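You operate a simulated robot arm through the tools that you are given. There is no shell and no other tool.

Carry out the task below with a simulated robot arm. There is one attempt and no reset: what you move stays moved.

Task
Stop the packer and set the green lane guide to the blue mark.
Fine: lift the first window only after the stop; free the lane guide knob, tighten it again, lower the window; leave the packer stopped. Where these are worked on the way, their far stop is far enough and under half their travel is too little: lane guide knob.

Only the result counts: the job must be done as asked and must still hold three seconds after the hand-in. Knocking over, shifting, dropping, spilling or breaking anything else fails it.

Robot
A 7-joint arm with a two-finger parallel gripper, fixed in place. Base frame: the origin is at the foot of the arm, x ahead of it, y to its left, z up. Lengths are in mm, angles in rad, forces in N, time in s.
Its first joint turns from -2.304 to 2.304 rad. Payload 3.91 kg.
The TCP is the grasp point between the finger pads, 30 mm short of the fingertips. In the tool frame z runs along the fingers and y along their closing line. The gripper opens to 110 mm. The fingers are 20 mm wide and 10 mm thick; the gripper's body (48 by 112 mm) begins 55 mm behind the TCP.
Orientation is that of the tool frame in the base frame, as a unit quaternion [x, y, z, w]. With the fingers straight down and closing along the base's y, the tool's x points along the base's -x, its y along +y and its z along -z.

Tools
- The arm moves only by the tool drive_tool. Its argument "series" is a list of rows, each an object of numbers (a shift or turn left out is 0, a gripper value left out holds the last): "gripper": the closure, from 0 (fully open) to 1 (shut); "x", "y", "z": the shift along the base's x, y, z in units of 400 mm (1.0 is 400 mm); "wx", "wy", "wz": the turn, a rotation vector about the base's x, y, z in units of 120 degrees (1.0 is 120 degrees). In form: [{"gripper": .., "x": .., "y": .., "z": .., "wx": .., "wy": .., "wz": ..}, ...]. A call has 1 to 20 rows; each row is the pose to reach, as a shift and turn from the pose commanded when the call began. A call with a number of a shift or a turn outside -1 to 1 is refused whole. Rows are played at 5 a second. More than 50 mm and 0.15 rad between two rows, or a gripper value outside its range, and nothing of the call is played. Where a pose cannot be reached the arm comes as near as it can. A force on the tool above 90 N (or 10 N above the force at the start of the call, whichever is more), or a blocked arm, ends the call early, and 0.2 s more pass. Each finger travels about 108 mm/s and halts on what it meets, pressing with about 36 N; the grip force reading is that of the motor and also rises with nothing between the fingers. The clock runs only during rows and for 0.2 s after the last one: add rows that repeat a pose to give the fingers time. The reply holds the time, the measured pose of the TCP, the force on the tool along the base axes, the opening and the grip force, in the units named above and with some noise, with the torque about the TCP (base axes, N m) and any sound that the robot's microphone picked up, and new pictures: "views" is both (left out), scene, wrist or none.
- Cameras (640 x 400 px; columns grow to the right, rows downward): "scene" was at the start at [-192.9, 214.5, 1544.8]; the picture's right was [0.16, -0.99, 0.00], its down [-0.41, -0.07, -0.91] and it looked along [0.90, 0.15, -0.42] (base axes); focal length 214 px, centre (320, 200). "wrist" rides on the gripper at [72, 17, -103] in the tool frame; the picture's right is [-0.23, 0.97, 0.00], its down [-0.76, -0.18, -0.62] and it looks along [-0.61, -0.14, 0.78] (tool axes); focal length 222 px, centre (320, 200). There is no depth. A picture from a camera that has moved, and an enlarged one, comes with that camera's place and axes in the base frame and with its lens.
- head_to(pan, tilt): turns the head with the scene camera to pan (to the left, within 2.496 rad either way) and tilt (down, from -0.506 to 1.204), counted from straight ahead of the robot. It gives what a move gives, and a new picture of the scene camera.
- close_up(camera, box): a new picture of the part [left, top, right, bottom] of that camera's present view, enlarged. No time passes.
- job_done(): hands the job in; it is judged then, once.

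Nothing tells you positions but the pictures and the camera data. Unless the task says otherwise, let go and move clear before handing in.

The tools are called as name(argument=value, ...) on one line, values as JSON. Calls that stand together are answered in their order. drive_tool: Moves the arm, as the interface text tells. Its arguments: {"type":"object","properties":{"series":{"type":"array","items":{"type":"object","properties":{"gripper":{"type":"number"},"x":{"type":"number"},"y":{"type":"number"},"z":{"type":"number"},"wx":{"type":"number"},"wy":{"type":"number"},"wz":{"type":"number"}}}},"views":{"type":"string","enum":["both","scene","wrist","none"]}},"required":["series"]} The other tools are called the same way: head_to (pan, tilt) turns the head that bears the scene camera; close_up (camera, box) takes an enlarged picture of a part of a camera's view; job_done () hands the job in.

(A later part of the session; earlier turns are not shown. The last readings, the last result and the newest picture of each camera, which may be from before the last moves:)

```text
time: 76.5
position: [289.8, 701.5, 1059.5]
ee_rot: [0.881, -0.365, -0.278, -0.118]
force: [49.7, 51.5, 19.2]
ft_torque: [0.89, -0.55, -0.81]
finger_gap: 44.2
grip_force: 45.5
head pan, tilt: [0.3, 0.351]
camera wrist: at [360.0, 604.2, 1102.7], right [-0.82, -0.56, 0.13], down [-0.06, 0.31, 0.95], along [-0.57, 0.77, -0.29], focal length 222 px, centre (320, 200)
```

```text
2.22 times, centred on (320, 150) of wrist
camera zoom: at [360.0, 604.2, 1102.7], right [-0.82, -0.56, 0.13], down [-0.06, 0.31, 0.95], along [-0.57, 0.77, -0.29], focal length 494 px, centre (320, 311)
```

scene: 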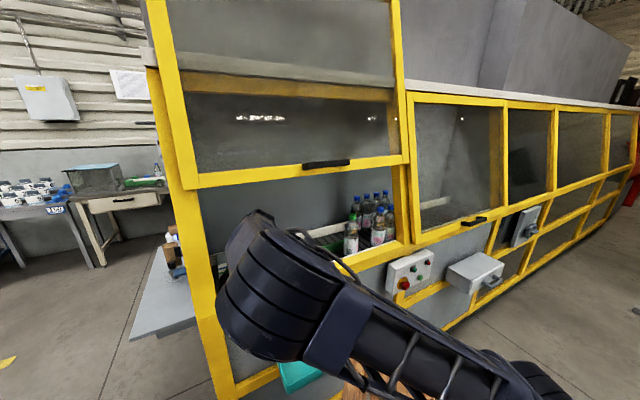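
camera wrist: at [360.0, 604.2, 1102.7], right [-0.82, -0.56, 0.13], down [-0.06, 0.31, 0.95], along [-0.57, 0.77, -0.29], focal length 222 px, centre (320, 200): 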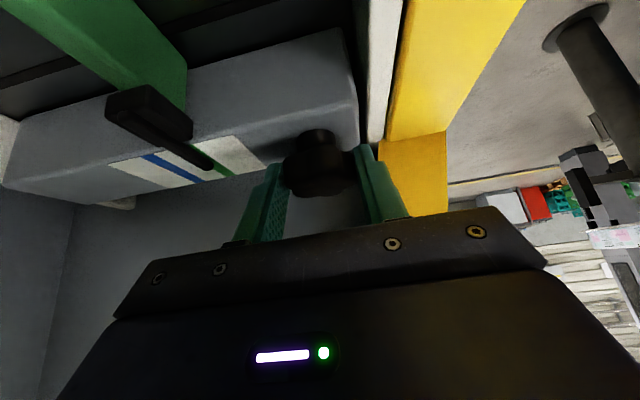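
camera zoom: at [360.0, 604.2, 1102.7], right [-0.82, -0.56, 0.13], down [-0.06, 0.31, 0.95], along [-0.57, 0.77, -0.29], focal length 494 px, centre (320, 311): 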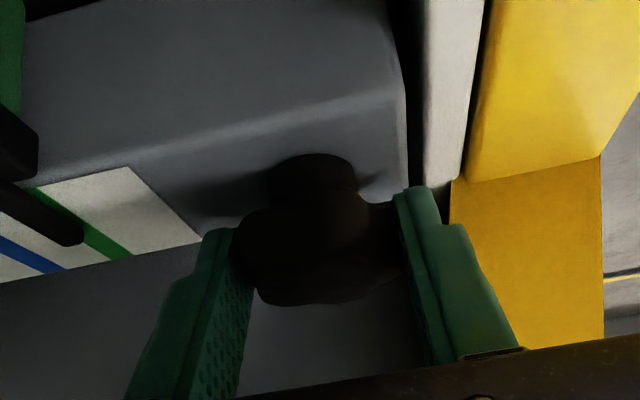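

The knob turned with the hand; the side force shows its true centre is nearer (282, 710). I re-centre on that and turn further, another 45°.

drive_tool(series=[{"x": 0.011, "y": 0.0035}, {"x": 0.0138, "y": 0.0065, "wz": 0.0625}, {"x": 0.016, "y": 0.01, "wz": 0.125}, {"x": 0.0178, "y": 0.0135, "wz": 0.1875}, {"x": 0.019, "y": 0.0172, "wz": 0.25}, {"x": 0.0198, "y": 0.0212, "wz": 0.3125}, {"x": 0.02, "y": 0.0252, "wz": 0.375}, {"x": 0.02, "y": 0.0252, "wz": 0.375}])

close_up(camera="wrist", box=[200, 60, 440, 240])

```text
time: 78.3
position: [292.7, 708.7, 1057.8]
ee_rot: [0.953, 0.001, -0.302, 0.0]
force: [-20.0, -3.1, 17.8]
ft_torque: [-0.07, 1.11, 0.07]
finger_gap: 43.9
grip_force: 44.9
head pan, tilt: [0.3, 0.351]
camera wrist: at [410.6, 691.8, 1102.1], right [-0.18, -0.97, 0.13], down [-0.26, 0.18, 0.95], along [-0.95, 0.14, -0.29], focal length 222 px, centre (320, 200)
```

scene: 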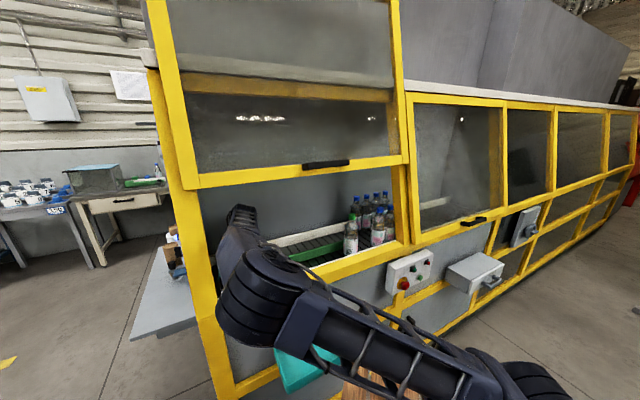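
wrist: 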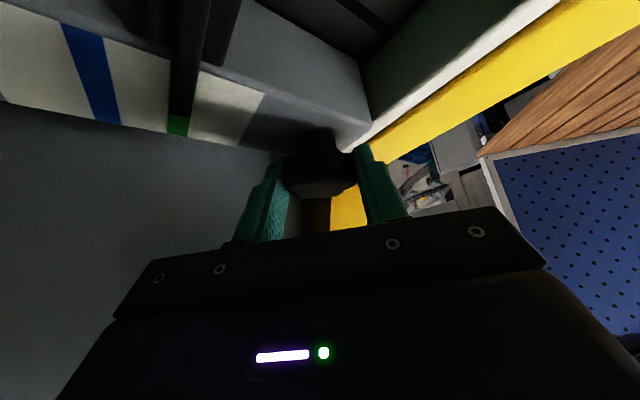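

```text
2.22 times, centred on (320, 150) of wrist
camera zoom: at [410.6, 691.8, 1102.1], right [-0.18, -0.97, 0.13], down [-0.26, 0.18, 0.95], along [-0.95, 0.14, -0.29], focal length 494 px, centre (320, 311)
```

zoom: 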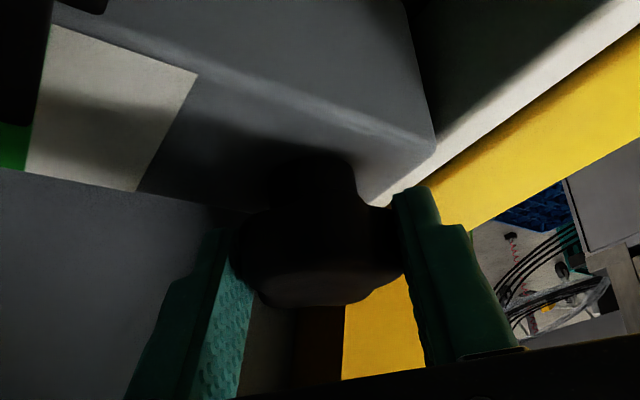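

90° turned with little resistance. I keep turning counter-clockwise a further 37° to look for the loosened stop.

drive_tool(series=[{"x": 0.0, "y": 0.0028, "wz": 0.0625}, {"x": -0.001, "y": 0.0068, "wz": 0.125}, {"x": -0.0022, "y": 0.0105, "wz": 0.1875}, {"x": -0.004, "y": 0.0142, "wz": 0.25}, {"x": -0.0062, "y": 0.0175, "wz": 0.3125}, {"x": -0.0062, "y": 0.0175, "wz": 0.3125}])

close_up(camera="wrist", box=[200, 60, 440, 240])

```text
time: 79.7
position: [291.5, 716.9, 1058.7]
ee_rot: [0.903, 0.307, -0.284, 0.096]
force: [-8.5, 16.8, 4.5]
ft_torque: [0.58, -0.14, -1.07]
finger_gap: 44.0
grip_force: 45.0
head pan, tilt: [0.3, 0.351]
camera wrist: at [395.7, 775.4, 1102.4], right [0.45, -0.89, 0.13], down [-0.32, -0.02, 0.95], along [-0.84, -0.46, -0.29], focal length 222 px, centre (320, 200)
```

scene: 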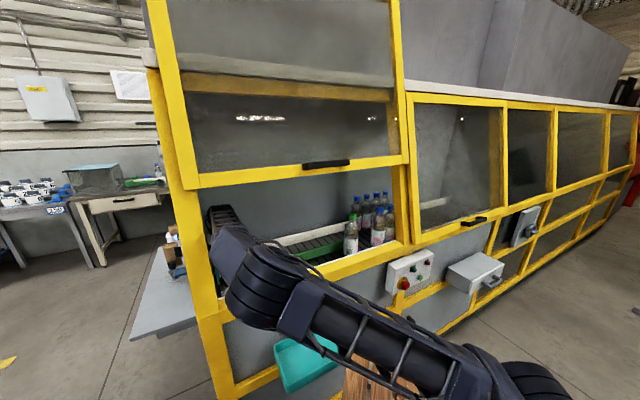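
wrist: 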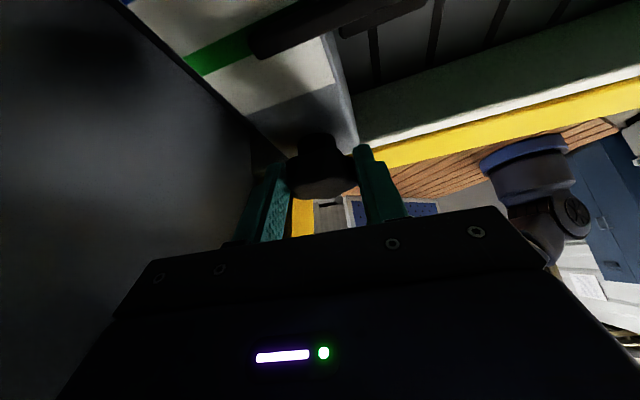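

```text
2.22 times, centred on (320, 150) of wrist
camera zoom: at [395.7, 775.4, 1102.4], right [0.45, -0.89, 0.13], down [-0.32, -0.02, 0.95], along [-0.84, -0.46, -0.29], focal length 494 px, centre (320, 311)
```

zoom: 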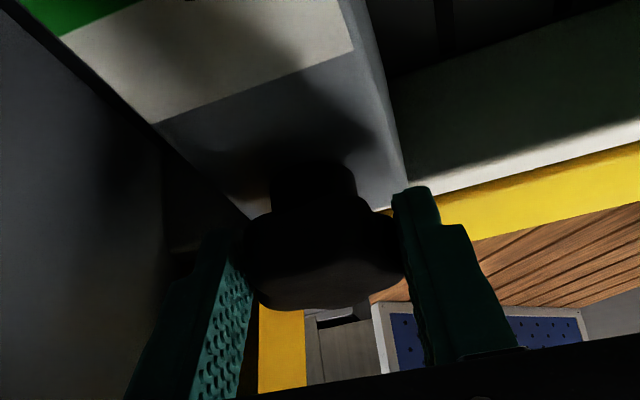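

Some resisting torque appears now. I turn another 15° to see whether this is the stop.

drive_tool(series=[{"x": -0.002, "y": 0.003, "wz": 0.0625}, {"x": -0.0045, "y": 0.0055, "wz": 0.125}, {"x": -0.0045, "y": 0.0055, "wz": 0.125}], views="wrist")

close_up(camera="wrist", box=[200, 60, 440, 240])

```text
time: 80.2
position: [290.3, 718.5, 1057.5]
ee_rot: [0.873, 0.383, -0.278, 0.115]
force: [-48.0, 43.0, -19.7]
ft_torque: [-0.18, -0.02, -1.29]
finger_gap: 44.4
grip_force: 45.0
head pan, tilt: [0.3, 0.351]
stopped in row 2: the force on the tool passed its limit at 100 N (the readings are from after the stop); the commanded pose is now the measured one
camera wrist: at [383.8, 793.3, 1101.4], right [0.59, -0.8, 0.12], down [-0.3, -0.08, 0.95], along [-0.75, -0.59, -0.29], focal length 222 px, centre (320, 200)
```

wrist: 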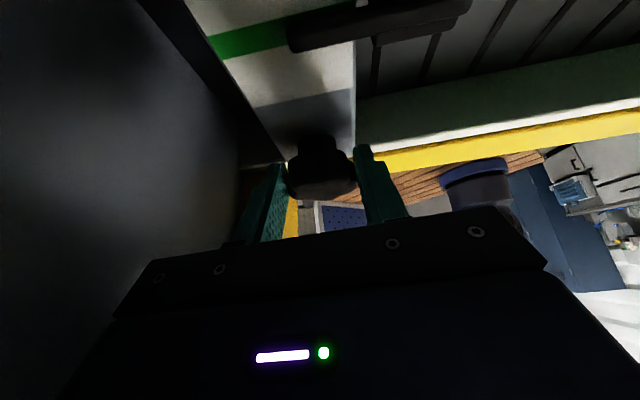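

```text
2.22 times, centred on (320, 150) of wrist
camera zoom: at [383.8, 793.3, 1101.4], right [0.59, -0.8, 0.12], down [-0.3, -0.08, 0.95], along [-0.75, -0.59, -0.29], focal length 494 px, centre (320, 311)
```

zoom: 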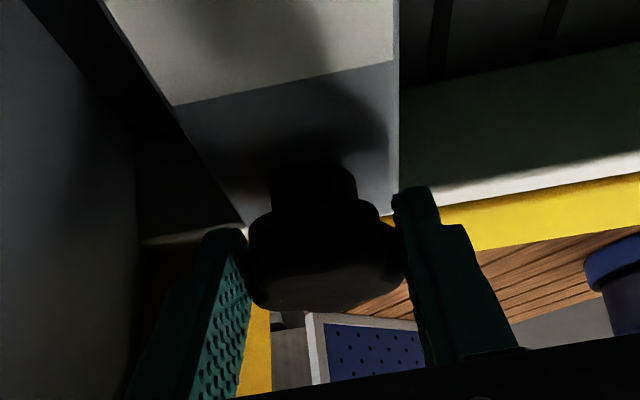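

The knob has hit its far stop after about 120–130° and is now slipping in the fingers. I open the gripper and back out along the tool axis to look.

drive_tool(series=[{"gripper": 0.43}, {"gripper": 0.43}, {"x": 0.015, "y": 0.0155, "z": 0.031}, {"x": 0.03, "y": 0.031, "z": 0.062}, {"x": 0.045, "y": 0.0465, "z": 0.093}, {"x": 0.045, "y": 0.0465, "z": 0.12}])

close_up(camera="scene", box=[190, 220, 290, 300])

```text
time: 81.6
position: [309.4, 736.8, 1105.1]
ee_rot: [0.873, 0.384, -0.277, 0.118]
force: [0.2, -0.4, 0.1]
ft_torque: [-0.03, -0.02, -0.03]
finger_gap: 63.0
grip_force: 0.1
head pan, tilt: [0.3, 0.351]
camera wrist: at [401.7, 812.3, 1148.6], right [0.59, -0.8, 0.12], down [-0.3, -0.08, 0.95], along [-0.75, -0.6, -0.29], focal length 222 px, centre (320, 200)
```

scene: 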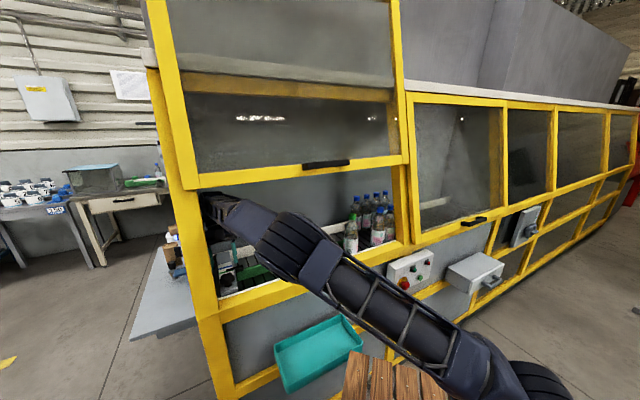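
wrist: 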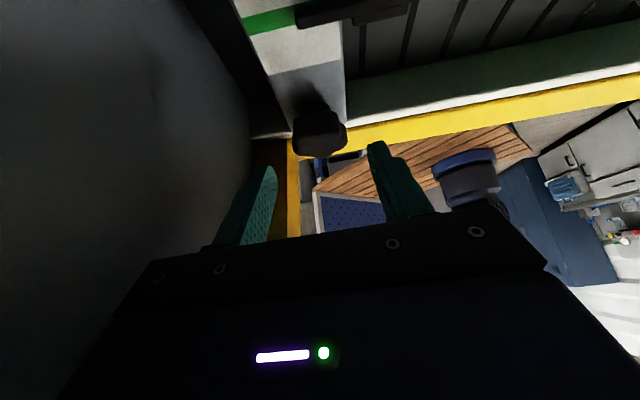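

```text
5.00 times, centred on (240, 260) of scene
camera zoom: at [-194.9, 227.4, 1552.2], right [0.3, -0.96, 0.0], down [-0.33, -0.1, -0.94], along [0.9, 0.28, -0.34], focal length 1072 px, centre (720, -100)
```

zoom: 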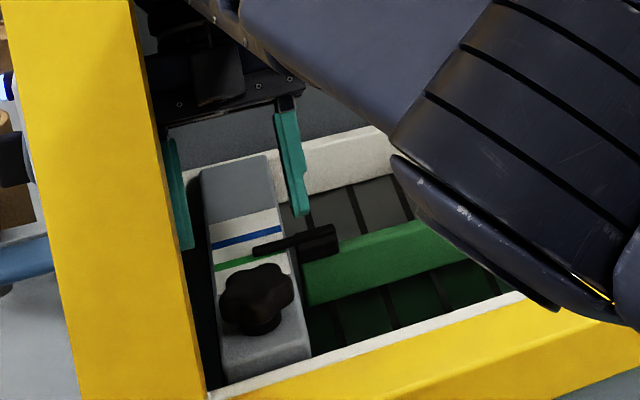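

The knob visibly changed orientation, so it is freed. Next is the guide's grey post at about (460, 640, top 1044). I turn the tool so its fingers close across the lane direction and move to a pre-grasp above the post.

drive_tool(series=[{"x": 0.0366, "y": -0.0258, "z": -0.004, "wz": -0.065}, {"x": 0.0732, "y": -0.0516, "z": -0.008, "wz": -0.13}, {"x": 0.1098, "y": -0.0774, "z": -0.012, "wz": -0.195}, {"x": 0.1463, "y": -0.1032, "z": -0.016, "wz": -0.26}, {"x": 0.1829, "y": -0.129, "z": -0.02, "wz": -0.325}, {"x": 0.2195, "y": -0.1548, "z": -0.024, "wz": -0.39}, {"x": 0.2561, "y": -0.1806, "z": -0.028, "wz": -0.455}, {"x": 0.2927, "y": -0.2063, "z": -0.032, "wz": -0.52}, {"x": 0.3293, "y": -0.2321, "z": -0.036, "wz": -0.585}, {"x": 0.3658, "y": -0.2579, "z": -0.04, "wz": -0.65}, {"x": 0.4024, "y": -0.2837, "z": -0.044, "wz": -0.715}, {"x": 0.439, "y": -0.3095, "z": -0.05, "wz": -0.78}, {"x": 0.439, "y": -0.3095, "z": -0.05, "wz": -0.78}])

close_up(camera="wrist", box=[160, 0, 480, 200])

```text
time: 84.4
position: [484.3, 612.4, 1085.1]
ee_rot: [0.877, -0.374, -0.275, -0.122]
force: [0.4, -0.1, 0.3]
ft_torque: [-0.01, 0.04, 0.03]
finger_gap: 62.4
grip_force: 0.1
head pan, tilt: [0.3, 0.351]
camera wrist: at [553.6, 514.6, 1128.4], right [-0.83, -0.54, 0.12], down [-0.06, 0.31, 0.95], along [-0.55, 0.78, -0.29], focal length 222 px, centre (320, 200)
```

scene: 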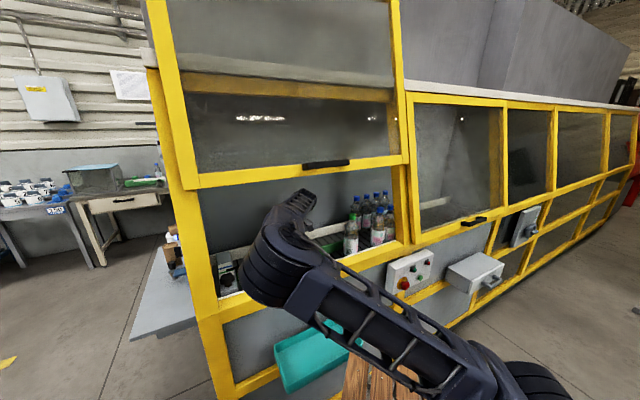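
wrist: 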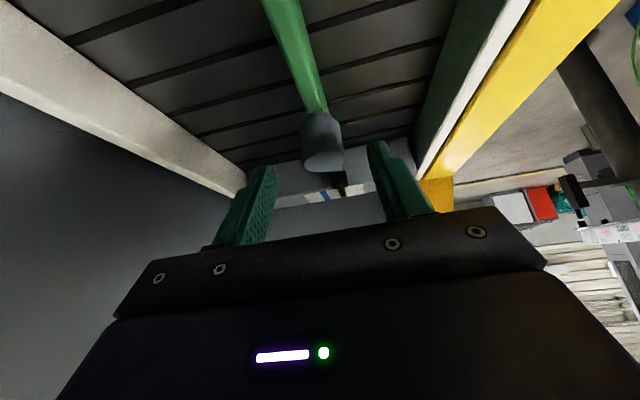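

```text
2.00 times, centred on (320, 100) of wrist
camera zoom: at [553.6, 514.6, 1128.4], right [-0.83, -0.54, 0.12], down [-0.06, 0.31, 0.95], along [-0.55, 0.78, -0.29], focal length 444 px, centre (320, 400)
```

zoom: 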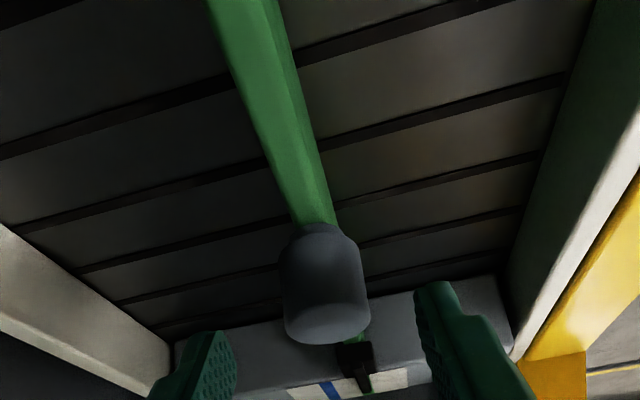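

The post is well centred between the fingers. I advance onto it and close.

drive_tool(series=[{"x": -0.02, "y": 0.0205, "z": -0.04}, {"x": -0.04, "y": 0.041, "z": -0.08}, {"x": -0.0583, "y": 0.0615, "z": -0.1203}, {"x": -0.0583, "y": 0.0615, "z": -0.1203}, {"x": -0.0583, "y": 0.0615, "z": -0.1203, "gripper": 1}, {"x": -0.0583, "y": 0.0615, "z": -0.1203, "gripper": 1}, {"x": -0.0583, "y": 0.0615, "z": -0.1203, "gripper": 1}])

close_up(camera="wrist", box=[160, 0, 480, 200])

close_up(camera="scene", box=[200, 240, 260, 290])

```text
time: 86.0
position: [460.7, 639.4, 1036.4]
ee_rot: [0.877, -0.374, -0.275, -0.122]
force: [-1.2, 0.8, 0.1]
ft_torque: [-0.64, 0.68, -0.09]
finger_gap: 33.5
grip_force: 44.8
head pan, tilt: [0.3, 0.351]
camera wrist: at [529.2, 540.7, 1080.8], right [-0.83, -0.54, 0.12], down [-0.06, 0.31, 0.95], along [-0.55, 0.78, -0.29], focal length 222 px, centre (320, 200)
```

scene: 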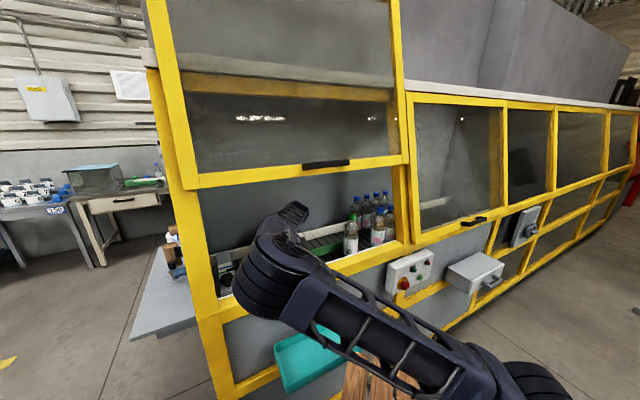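
wrist: 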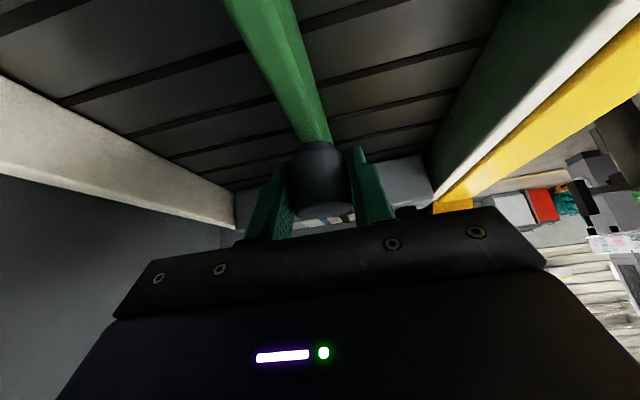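

```text
2.00 times, centred on (320, 100) of wrist
camera zoom: at [529.2, 540.7, 1080.8], right [-0.83, -0.54, 0.12], down [-0.06, 0.31, 0.95], along [-0.55, 0.78, -0.29], focal length 444 px, centre (320, 400)
```

zoom: 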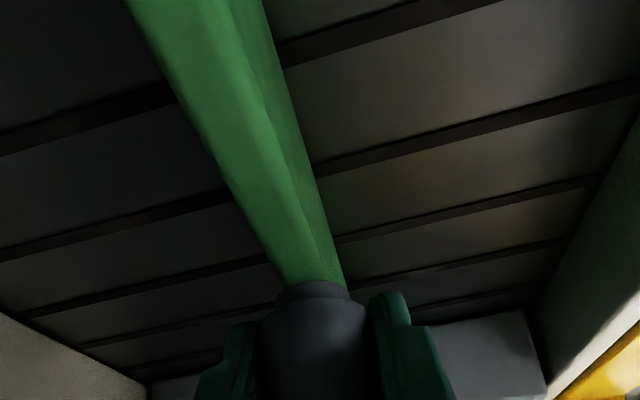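

```text
8.00 times, centred on (230, 265) of scene
camera zoom: at [-194.9, 227.3, 1552.2], right [0.3, -0.96, 0.0], down [-0.33, -0.1, -0.94], along [0.9, 0.28, -0.34], focal length 1716 px, centre (1040, -320)
```

zoom: 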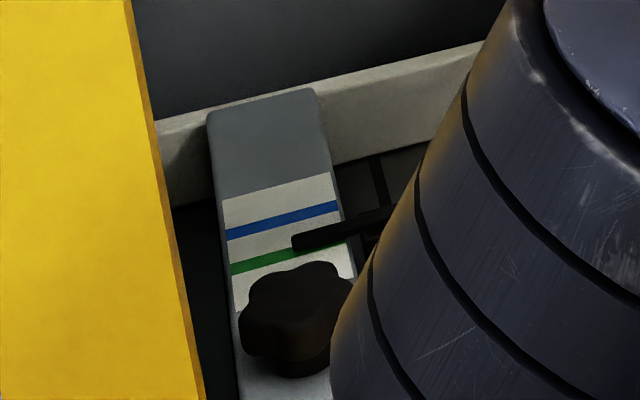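

The post is held and the pointer sits at the green mark. The marks are 27 mm apart along the packer's depth direction, so I move the guide in by about 24 mm first, slowly, and then check.

drive_tool(series=[{"x": 0.0055, "y": 0.0051}, {"x": 0.011, "y": 0.0103}, {"x": 0.0165, "y": 0.0155}, {"x": 0.022, "y": 0.0207}, {"x": 0.0275, "y": 0.0259}, {"x": 0.033, "y": 0.0311}, {"x": 0.039, "y": 0.0367}, {"x": 0.0448, "y": 0.0422}, {"x": 0.0448, "y": 0.0422}])

close_up(camera="scene", box=[200, 240, 260, 290])

```text
time: 88.0
position: [478.3, 655.9, 1036.6]
ee_rot: [0.878, -0.372, -0.275, -0.122]
force: [-24.3, 22.7, 1.4]
ft_torque: [-0.17, 0.99, 0.01]
finger_gap: 33.6
grip_force: 45.3
head pan, tilt: [0.3, 0.351]
camera wrist: at [547.0, 558.3, 1080.8], right [-0.83, -0.54, 0.12], down [-0.06, 0.31, 0.95], along [-0.55, 0.78, -0.29], focal length 222 px, centre (320, 200)
```

scene: 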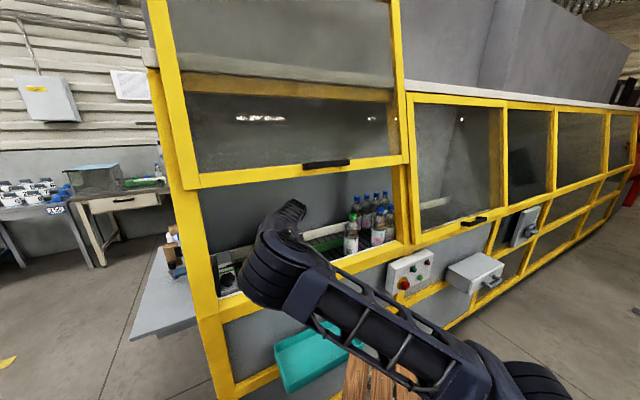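
wrist: 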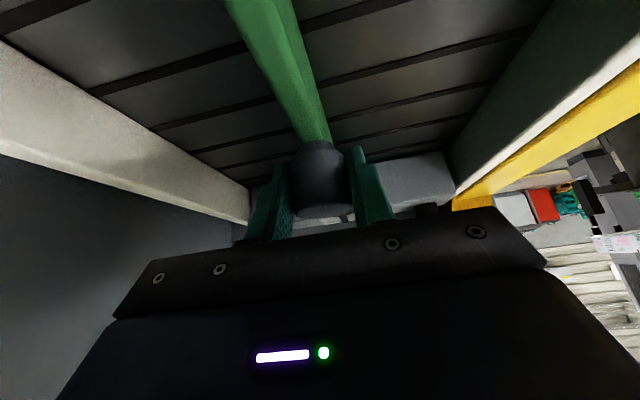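

```text
8.00 times, centred on (230, 265) of scene
camera zoom: at [-195.8, 228.1, 1552.0], right [0.3, -0.96, 0.0], down [-0.33, -0.1, -0.94], along [0.9, 0.28, -0.34], focal length 1716 px, centre (1040, -320)
```

zoom: 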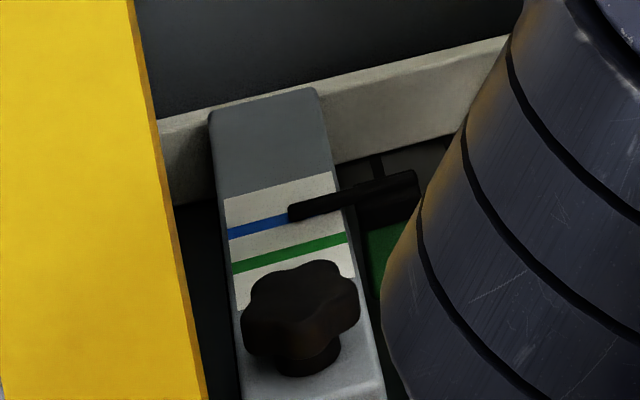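

The guide slid in about 24 mm. I zoom in strongly to judge the pointer against the blue mark, allowing for the pointer's height above the scale.

close_up(camera="scene", box=[212, 252, 242, 272])

close_up(camera="wrist", box=[280, 150, 420, 230])

```text
16.00 times, centred on (227, 262) of scene
camera zoom: at [-195.8, 228.1, 1552.0], right [0.3, -0.96, 0.0], down [-0.33, -0.1, -0.94], along [0.9, 0.28, -0.34], focal length 3432 px, centre (1808, -792)
```

zoom: 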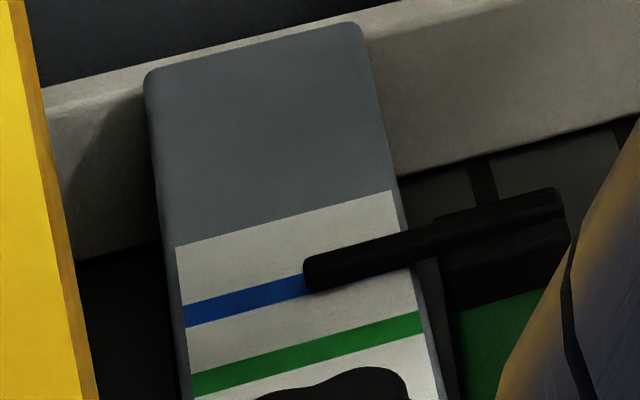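

```text
4.57 times, centred on (350, 190) of wrist
camera zoom: at [547.0, 558.3, 1080.8], right [-0.83, -0.54, 0.12], down [-0.06, 0.31, 0.95], along [-0.55, 0.78, -0.29], focal length 1015 px, centre (183, 246)
```

zoom: 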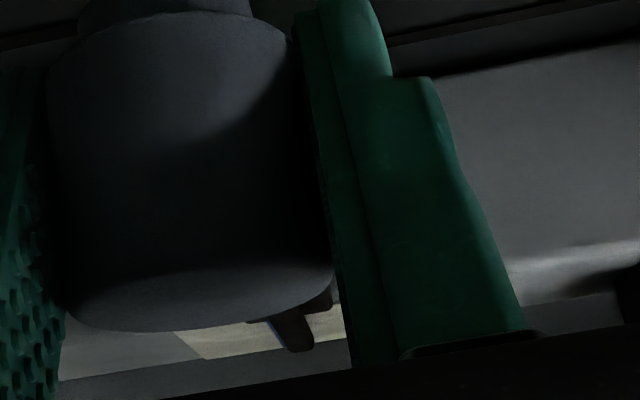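

The pointer still needs a few millimetres toward the blue mark. I move the guide 3 mm further and check again.

drive_tool(series=[{"x": 0.0028, "y": 0.0026}, {"x": 0.0055, "y": 0.0051}, {"x": 0.0055, "y": 0.0051}], views="none")

close_up(camera="scene", box=[212, 252, 242, 272])

close_up(camera="wrist", box=[300, 190, 370, 230])

```text
time: 88.8
position: [479.9, 659.3, 1036.6]
ee_rot: [0.878, -0.373, -0.275, -0.121]
force: [-29.2, 27.1, -1.6]
ft_torque: [-0.45, 0.7, -0.05]
finger_gap: 33.8
grip_force: 45.2
head pan, tilt: [0.3, 0.351]
```

```text
16.00 times, centred on (227, 262) of scene
camera zoom: at [-195.9, 228.3, 1552.0], right [0.3, -0.96, 0.0], down [-0.33, -0.1, -0.94], along [0.9, 0.28, -0.34], focal length 3432 px, centre (1808, -792)
```

zoom: 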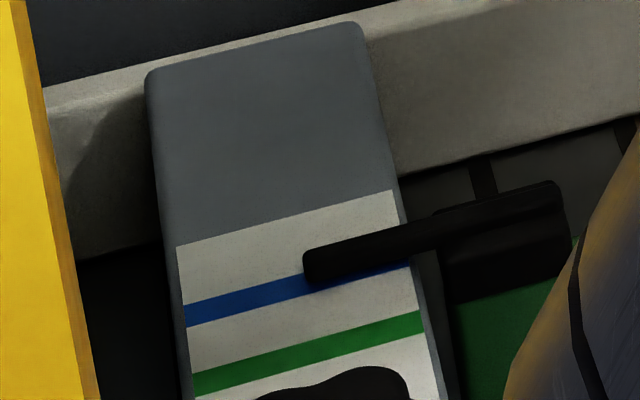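

```text
9.14 times, centred on (335, 210) of wrist
camera zoom: at [549.1, 560.2, 1080.9], right [-0.83, -0.54, 0.12], down [-0.06, 0.31, 0.95], along [-0.55, 0.78, -0.29], focal length 2031 px, centre (183, 109)
```

zoom: 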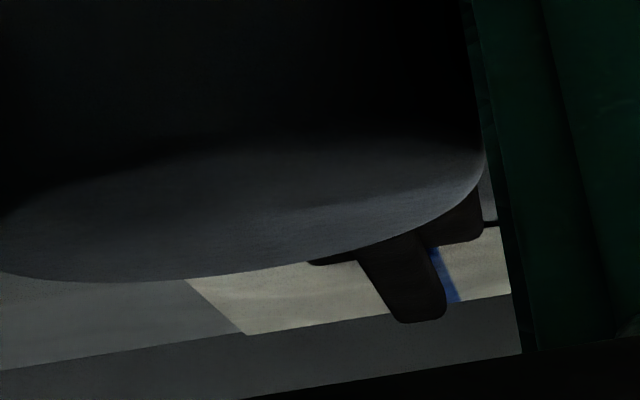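

The two views disagree on parallax, so I release the post, lift off, and place the camera in line with the blue mark for a parallax-free look.

drive_tool(series=[{"gripper": 0.43}, {"gripper": 0.43}, {"x": 0.0295, "y": -0.0312, "z": 0.0612, "gripper": 0.43}, {"x": 0.059, "y": -0.0625, "z": 0.1225}, {"x": 0.072, "y": -0.05, "z": 0.15}, {"x": 0.084, "y": -0.0385, "z": 0.17}, {"x": 0.084, "y": -0.0385, "z": 0.17}], views="wrist")

close_up(camera="wrist", box=[280, 150, 400, 230])

close_up(camera="scene", box=[212, 252, 242, 272])

```text
time: 90.4
position: [515.5, 640.7, 1104.5]
ee_rot: [0.877, -0.374, -0.275, -0.123]
force: [1.1, -0.2, -0.4]
ft_torque: [0.01, -0.01, -0.03]
finger_gap: 62.9
grip_force: 0.1
head pan, tilt: [0.3, 0.351]
camera wrist: at [584.0, 542.3, 1148.7], right [-0.83, -0.54, 0.12], down [-0.06, 0.31, 0.95], along [-0.55, 0.78, -0.29], focal length 222 px, centre (320, 200)
```

wrist: 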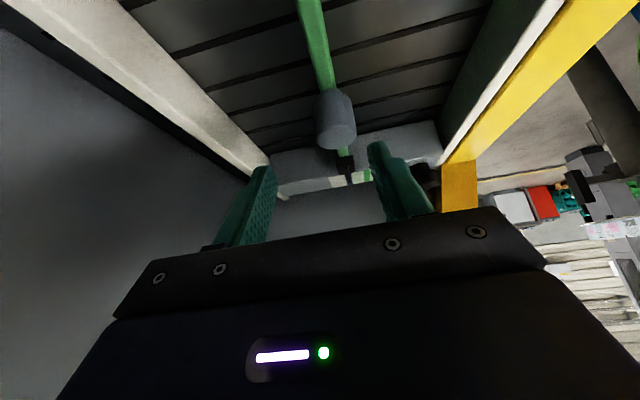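

```text
5.00 times, centred on (340, 190) of wrist
camera zoom: at [584.0, 542.3, 1148.7], right [-0.83, -0.54, 0.12], down [-0.06, 0.31, 0.95], along [-0.55, 0.78, -0.29], focal length 1111 px, centre (220, 250)
```

zoom: 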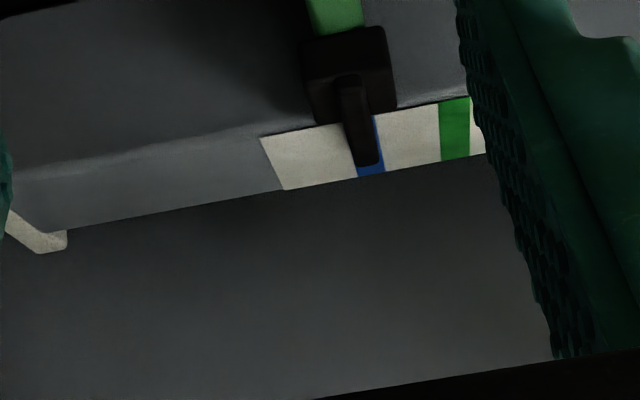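

```text
16.00 times, centred on (227, 262) of scene
camera zoom: at [-194.9, 227.3, 1552.3], right [0.3, -0.96, 0.0], down [-0.33, -0.1, -0.94], along [0.9, 0.28, -0.34], focal length 3432 px, centre (1808, -792)
```

zoom: 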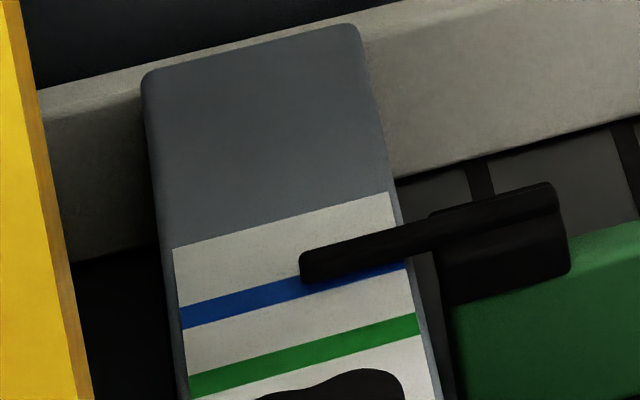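

This parallax-free view shows the pointer almost on the blue line. I zoom further to measure the residual.

close_up(camera="wrist", box=[336, 158, 376, 188])

```text
13.33 times, centred on (356, 173) of wrist
camera zoom: at [584.0, 542.3, 1148.7], right [-0.83, -0.54, 0.12], down [-0.06, 0.31, 0.95], along [-0.55, 0.78, -0.29], focal length 2962 px, centre (-160, 560)
```

zoom: 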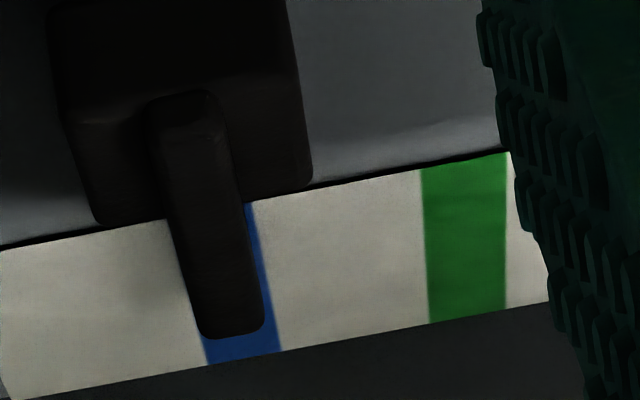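

The pointer is within about 1 mm of the blue line's centre. I go back to the knob, to the same pre-grasp I released it from, to tighten it.

drive_tool(series=[{"x": -0.0429, "y": 0.02, "wz": 0.065}, {"x": -0.0859, "y": 0.04, "wz": 0.13}, {"x": -0.1288, "y": 0.06, "wz": 0.195}, {"x": -0.1718, "y": 0.08, "wz": 0.26}, {"x": -0.2147, "y": 0.1, "wz": 0.325}, {"x": -0.2576, "y": 0.12, "wz": 0.39}, {"x": -0.3006, "y": 0.14, "wz": 0.455}, {"x": -0.3435, "y": 0.16, "wz": 0.52}, {"x": -0.3865, "y": 0.18, "wz": 0.585}, {"x": -0.4294, "y": 0.2, "wz": 0.65}, {"x": -0.4723, "y": 0.22, "wz": 0.715}, {"x": -0.5153, "y": 0.2402, "wz": 0.78}, {"x": -0.5153, "y": 0.2402, "wz": 0.78}])

close_up(camera="wrist", box=[200, 60, 440, 240])

close_up(camera="scene", box=[200, 240, 260, 290])

```text
time: 93.2
position: [308.3, 736.8, 1104.4]
ee_rot: [0.873, 0.385, -0.277, 0.117]
force: [1.2, 1.2, -0.1]
ft_torque: [0.01, 0.0, -0.02]
finger_gap: 62.8
grip_force: 0.1
head pan, tilt: [0.3, 0.351]
camera wrist: at [401.3, 812.1, 1148.9], right [0.59, -0.8, 0.12], down [-0.3, -0.08, 0.95], along [-0.75, -0.6, -0.29], focal length 222 px, centre (320, 200)
```

scene: 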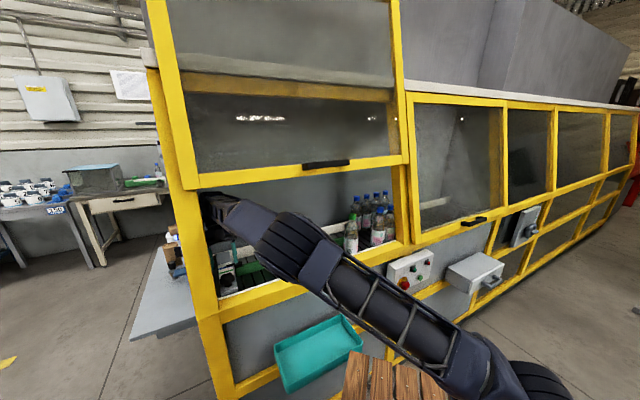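
wrist: 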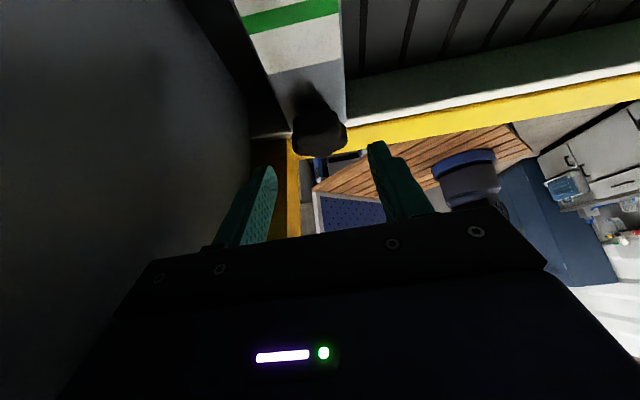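

```text
2.22 times, centred on (320, 150) of wrist
camera zoom: at [401.3, 812.1, 1148.9], right [0.59, -0.8, 0.12], down [-0.3, -0.08, 0.95], along [-0.75, -0.6, -0.29], focal length 494 px, centre (320, 311)
```

zoom: 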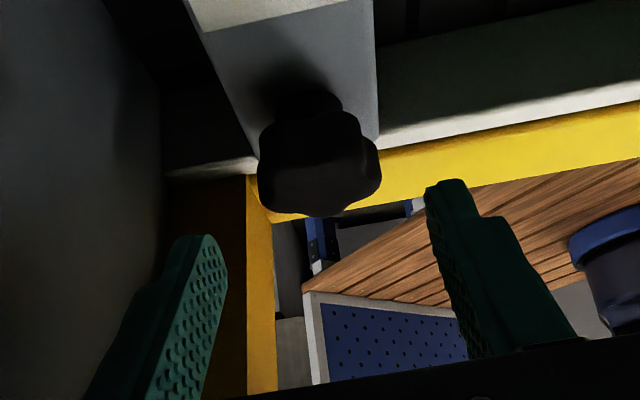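

```text
8.00 times, centred on (230, 265) of scene
camera zoom: at [-194.9, 227.3, 1552.3], right [0.3, -0.96, 0.0], down [-0.33, -0.1, -0.94], along [0.9, 0.28, -0.34], focal length 1716 px, centre (1040, -320)
```

zoom: 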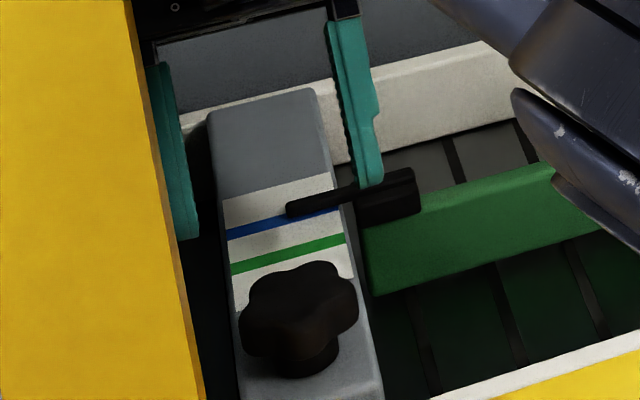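

The guide stays at the blue mark. I advance onto the knob and grip it.

drive_tool(series=[{"z": -0.026}, {"x": -0.015, "y": -0.0152, "z": -0.056}, {"x": -0.03, "y": -0.0304, "z": -0.087}, {"x": -0.045, "y": -0.0457, "z": -0.1172}, {"x": -0.045, "y": -0.0457, "z": -0.1172}, {"x": -0.045, "y": -0.0457, "z": -0.1172, "gripper": 1}, {"x": -0.045, "y": -0.0457, "z": -0.1172, "gripper": 1}, {"x": -0.045, "y": -0.0457, "z": -0.1172, "gripper": 1}], views="wrist")

```text
time: 95.0
position: [291.9, 718.4, 1058.4]
ee_rot: [0.873, 0.384, -0.278, 0.114]
force: [-15.9, 15.9, -2.4]
ft_torque: [-0.32, -0.5, -0.57]
finger_gap: 43.9
grip_force: 45.0
head pan, tilt: [0.3, 0.351]
stopped in row 8: the force on the tool passed its limit at 90 N (the readings are from after the stop); the commanded pose is now the measured one
camera wrist: at [384.2, 793.5, 1102.3], right [0.59, -0.8, 0.12], down [-0.3, -0.08, 0.95], along [-0.75, -0.59, -0.29], focal length 222 px, centre (320, 200)
```

wrist: 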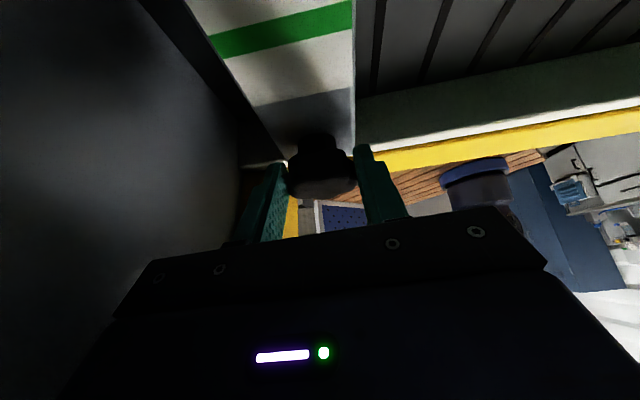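

Gripped. I turn the knob clockwise about its axis by 90° first.

drive_tool(series=[{"x": 0.0, "y": -0.0018, "wz": -0.0625}, {"x": 0.0023, "y": -0.005, "wz": -0.125}, {"x": 0.0043, "y": -0.009, "wz": -0.1875}, {"x": 0.0058, "y": -0.0128, "wz": -0.25}, {"x": 0.0068, "y": -0.017, "wz": -0.3125}, {"x": 0.0073, "y": -0.0213, "wz": -0.375}, {"x": 0.007, "y": -0.0255, "wz": -0.4375}, {"x": 0.0065, "y": -0.0298, "wz": -0.5}, {"x": 0.0053, "y": -0.0338, "wz": -0.5625}, {"x": 0.0035, "y": -0.0375, "wz": -0.625}, {"x": 0.0013, "y": -0.0413, "wz": -0.6875}, {"x": -0.0015, "y": -0.0445, "wz": -0.75}, {"x": -0.0015, "y": -0.0445, "wz": -0.75}], views="wrist")

close_up(camera="wrist", box=[200, 60, 440, 240])

```text
time: 97.8
position: [288.2, 700.6, 1058.2]
ee_rot: [0.888, -0.346, -0.278, -0.116]
force: [-13.5, -18.0, -10.1]
ft_torque: [-0.46, 0.3, 0.23]
finger_gap: 44.0
grip_force: 45.3
head pan, tilt: [0.3, 0.351]
camera wrist: at [363.8, 607.5, 1102.5], right [-0.8, -0.59, 0.12], down [-0.08, 0.3, 0.95], along [-0.6, 0.75, -0.29], focal length 222 px, centre (320, 200)
```

wrist: 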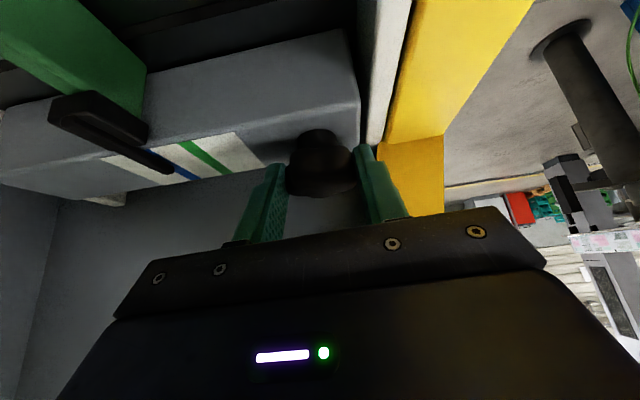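

```text
2.22 times, centred on (320, 150) of wrist
camera zoom: at [363.8, 607.5, 1102.5], right [-0.8, -0.59, 0.12], down [-0.08, 0.3, 0.95], along [-0.6, 0.75, -0.29], focal length 494 px, centre (320, 311)
```

zoom: 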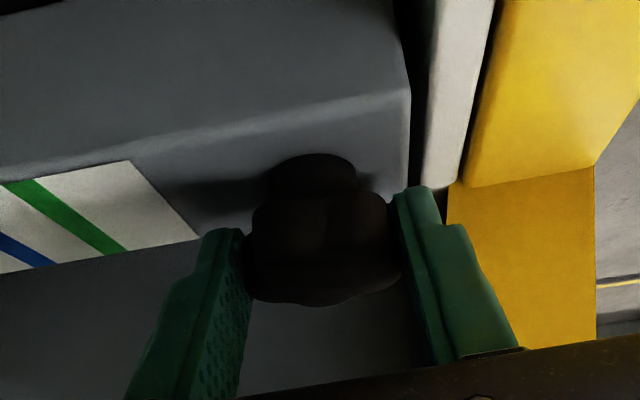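

The knob turned 90° clockwise freely. I continue clockwise up to about 60° more, expecting to reach the tight stop.

drive_tool(series=[{"x": -0.0048, "y": -0.0045, "wz": -0.0625}, {"x": -0.008, "y": -0.0068, "wz": -0.125}, {"x": -0.012, "y": -0.0088, "wz": -0.1875}, {"x": -0.0158, "y": -0.0103, "wz": -0.25}, {"x": -0.02, "y": -0.0113, "wz": -0.3125}, {"x": -0.0243, "y": -0.0118, "wz": -0.375}, {"x": -0.0285, "y": -0.0115, "wz": -0.4375}, {"x": -0.0328, "y": -0.011, "wz": -0.5}, {"x": -0.0328, "y": -0.011, "wz": -0.5}], views="wrist")

close_up(camera="wrist", box=[200, 60, 440, 240])

```text
time: 99.8
position: [280.2, 698.2, 1058.2]
ee_rot: [-0.595, 0.745, 0.182, 0.24]
force: [21.5, 6.0, -2.0]
ft_torque: [0.14, 0.54, 0.78]
finger_gap: 44.1
grip_force: 45.3
head pan, tilt: [0.3, 0.351]
camera wrist: at [234.0, 584.9, 1102.4], right [-0.91, 0.4, 0.12], down [0.22, 0.22, 0.95], along [0.35, 0.89, -0.29], focal length 222 px, centre (320, 200)
```

wrist: 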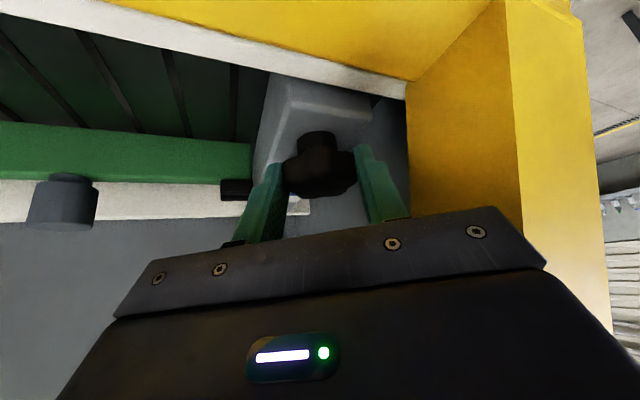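

```text
2.22 times, centred on (320, 150) of wrist
camera zoom: at [234.0, 584.9, 1102.4], right [-0.91, 0.4, 0.12], down [0.22, 0.22, 0.95], along [0.35, 0.89, -0.29], focal length 494 px, centre (320, 311)
```

zoom: 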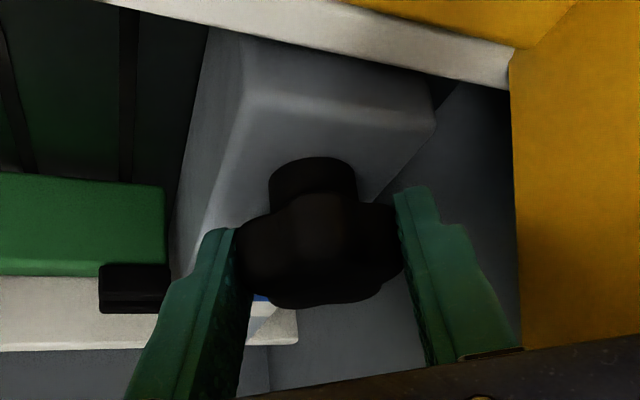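

Resisting torque has built up past the knob's original angle. To be sure it is fully tight, I regrip 60° back and turn clockwise again until it stops.

drive_tool(series=[{"gripper": 0.43}, {"gripper": 0.43}, {"x": 0.0058, "y": 0.0, "wz": 0.0625}, {"x": 0.01, "y": -0.0005, "wz": 0.125}, {"x": 0.0143, "y": 0.0, "wz": 0.1875}, {"x": 0.0183, "y": 0.0008, "wz": 0.25}, {"x": 0.0223, "y": 0.0023, "wz": 0.3125}, {"x": 0.0263, "y": 0.004, "wz": 0.375}, {"x": 0.0298, "y": 0.0065, "wz": 0.4375}, {"x": 0.0328, "y": 0.0093, "wz": 0.5}, {"x": 0.0328, "y": 0.0093, "wz": 0.5}, {"x": 0.0328, "y": 0.0093, "wz": 0.5, "gripper": 1}, {"x": 0.0328, "y": 0.0093, "wz": 0.5, "gripper": 1}, {"x": 0.0328, "y": 0.0093, "wz": 0.5, "gripper": 1}], views="wrist")

close_up(camera="wrist", box=[200, 60, 440, 240])

```text
time: 102.8
position: [289.1, 700.1, 1059.2]
ee_rot: [0.889, -0.346, -0.277, -0.115]
force: [-0.4, -1.5, -2.1]
ft_torque: [-0.73, 0.54, 0.17]
finger_gap: 43.9
grip_force: 44.9
head pan, tilt: [0.3, 0.351]
camera wrist: at [364.6, 606.7, 1102.4], right [-0.8, -0.59, 0.12], down [-0.08, 0.3, 0.95], along [-0.6, 0.75, -0.29], focal length 222 px, centre (320, 200)
```

wrist: 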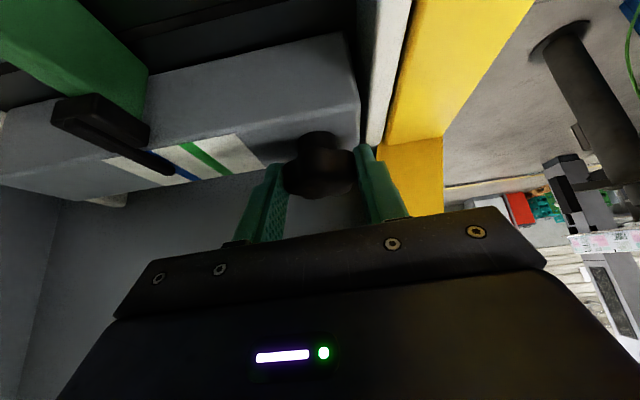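

```text
2.22 times, centred on (320, 150) of wrist
camera zoom: at [364.6, 606.7, 1102.4], right [-0.8, -0.59, 0.12], down [-0.08, 0.3, 0.95], along [-0.6, 0.75, -0.29], focal length 494 px, centre (320, 311)
```

zoom: 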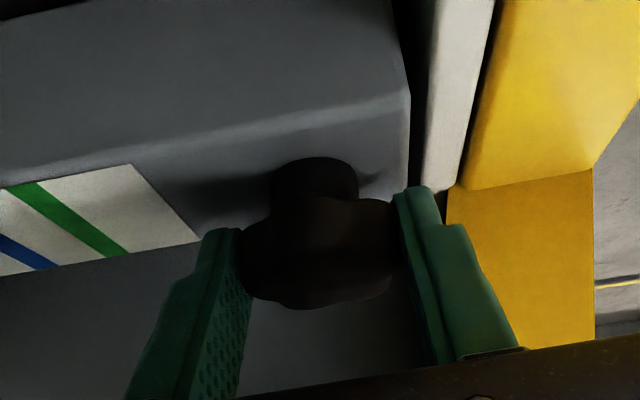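

Gripped with balanced forces. I turn clockwise in small steps to find the stop.

drive_tool(series=[{"x": -0.008, "y": -0.0028, "wz": -0.0625}, {"x": -0.0115, "y": -0.0053, "wz": -0.125}, {"x": -0.0115, "y": -0.0053, "wz": -0.125}], views="none")

drive_tool(series=[{"x": -0.004, "y": -0.0017, "wz": -0.0625}, {"x": -0.008, "y": -0.0032, "wz": -0.125}, {"x": -0.008, "y": -0.0032, "wz": -0.125}], views="wrist")

close_up(camera="wrist", box=[200, 60, 440, 240])

```text
time: 103.7
position: [286.0, 700.0, 1058.6]
ee_rot: [0.836, -0.458, -0.259, -0.152]
force: [13.7, 34.0, -1.8]
ft_torque: [-0.29, -0.2, 0.47]
finger_gap: 44.3
grip_force: 45.0
head pan, tilt: [0.3, 0.351]
```

```text
time: 104.5
position: [284.2, 696.9, 1058.5]
ee_rot: [0.768, -0.565, -0.238, -0.185]
force: [31.4, 16.9, 6.4]
ft_torque: [-0.64, 0.16, 0.12]
finger_gap: 44.0
grip_force: 44.5
head pan, tilt: [0.3, 0.351]
camera wrist: at [301.8, 578.2, 1102.4], right [-0.99, -0.11, 0.12], down [0.08, 0.3, 0.95], along [-0.14, 0.95, -0.29], focal length 222 px, centre (320, 200)
```

wrist: 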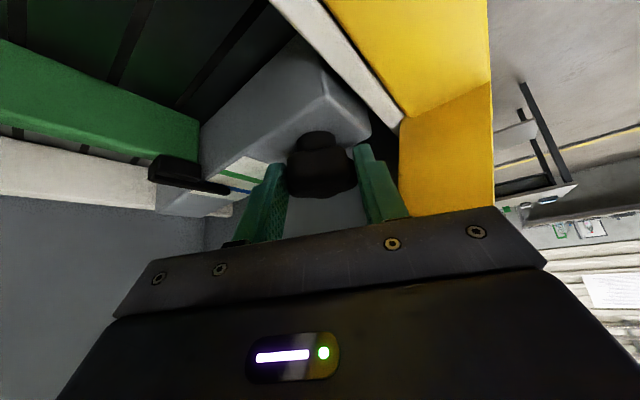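

```text
2.22 times, centred on (320, 150) of wrist
camera zoom: at [301.8, 578.2, 1102.4], right [-0.99, -0.11, 0.12], down [0.08, 0.3, 0.95], along [-0.14, 0.95, -0.29], focal length 494 px, centre (320, 311)
```

zoom: 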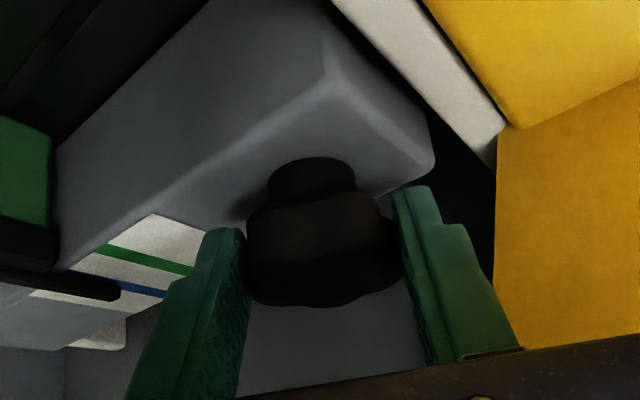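

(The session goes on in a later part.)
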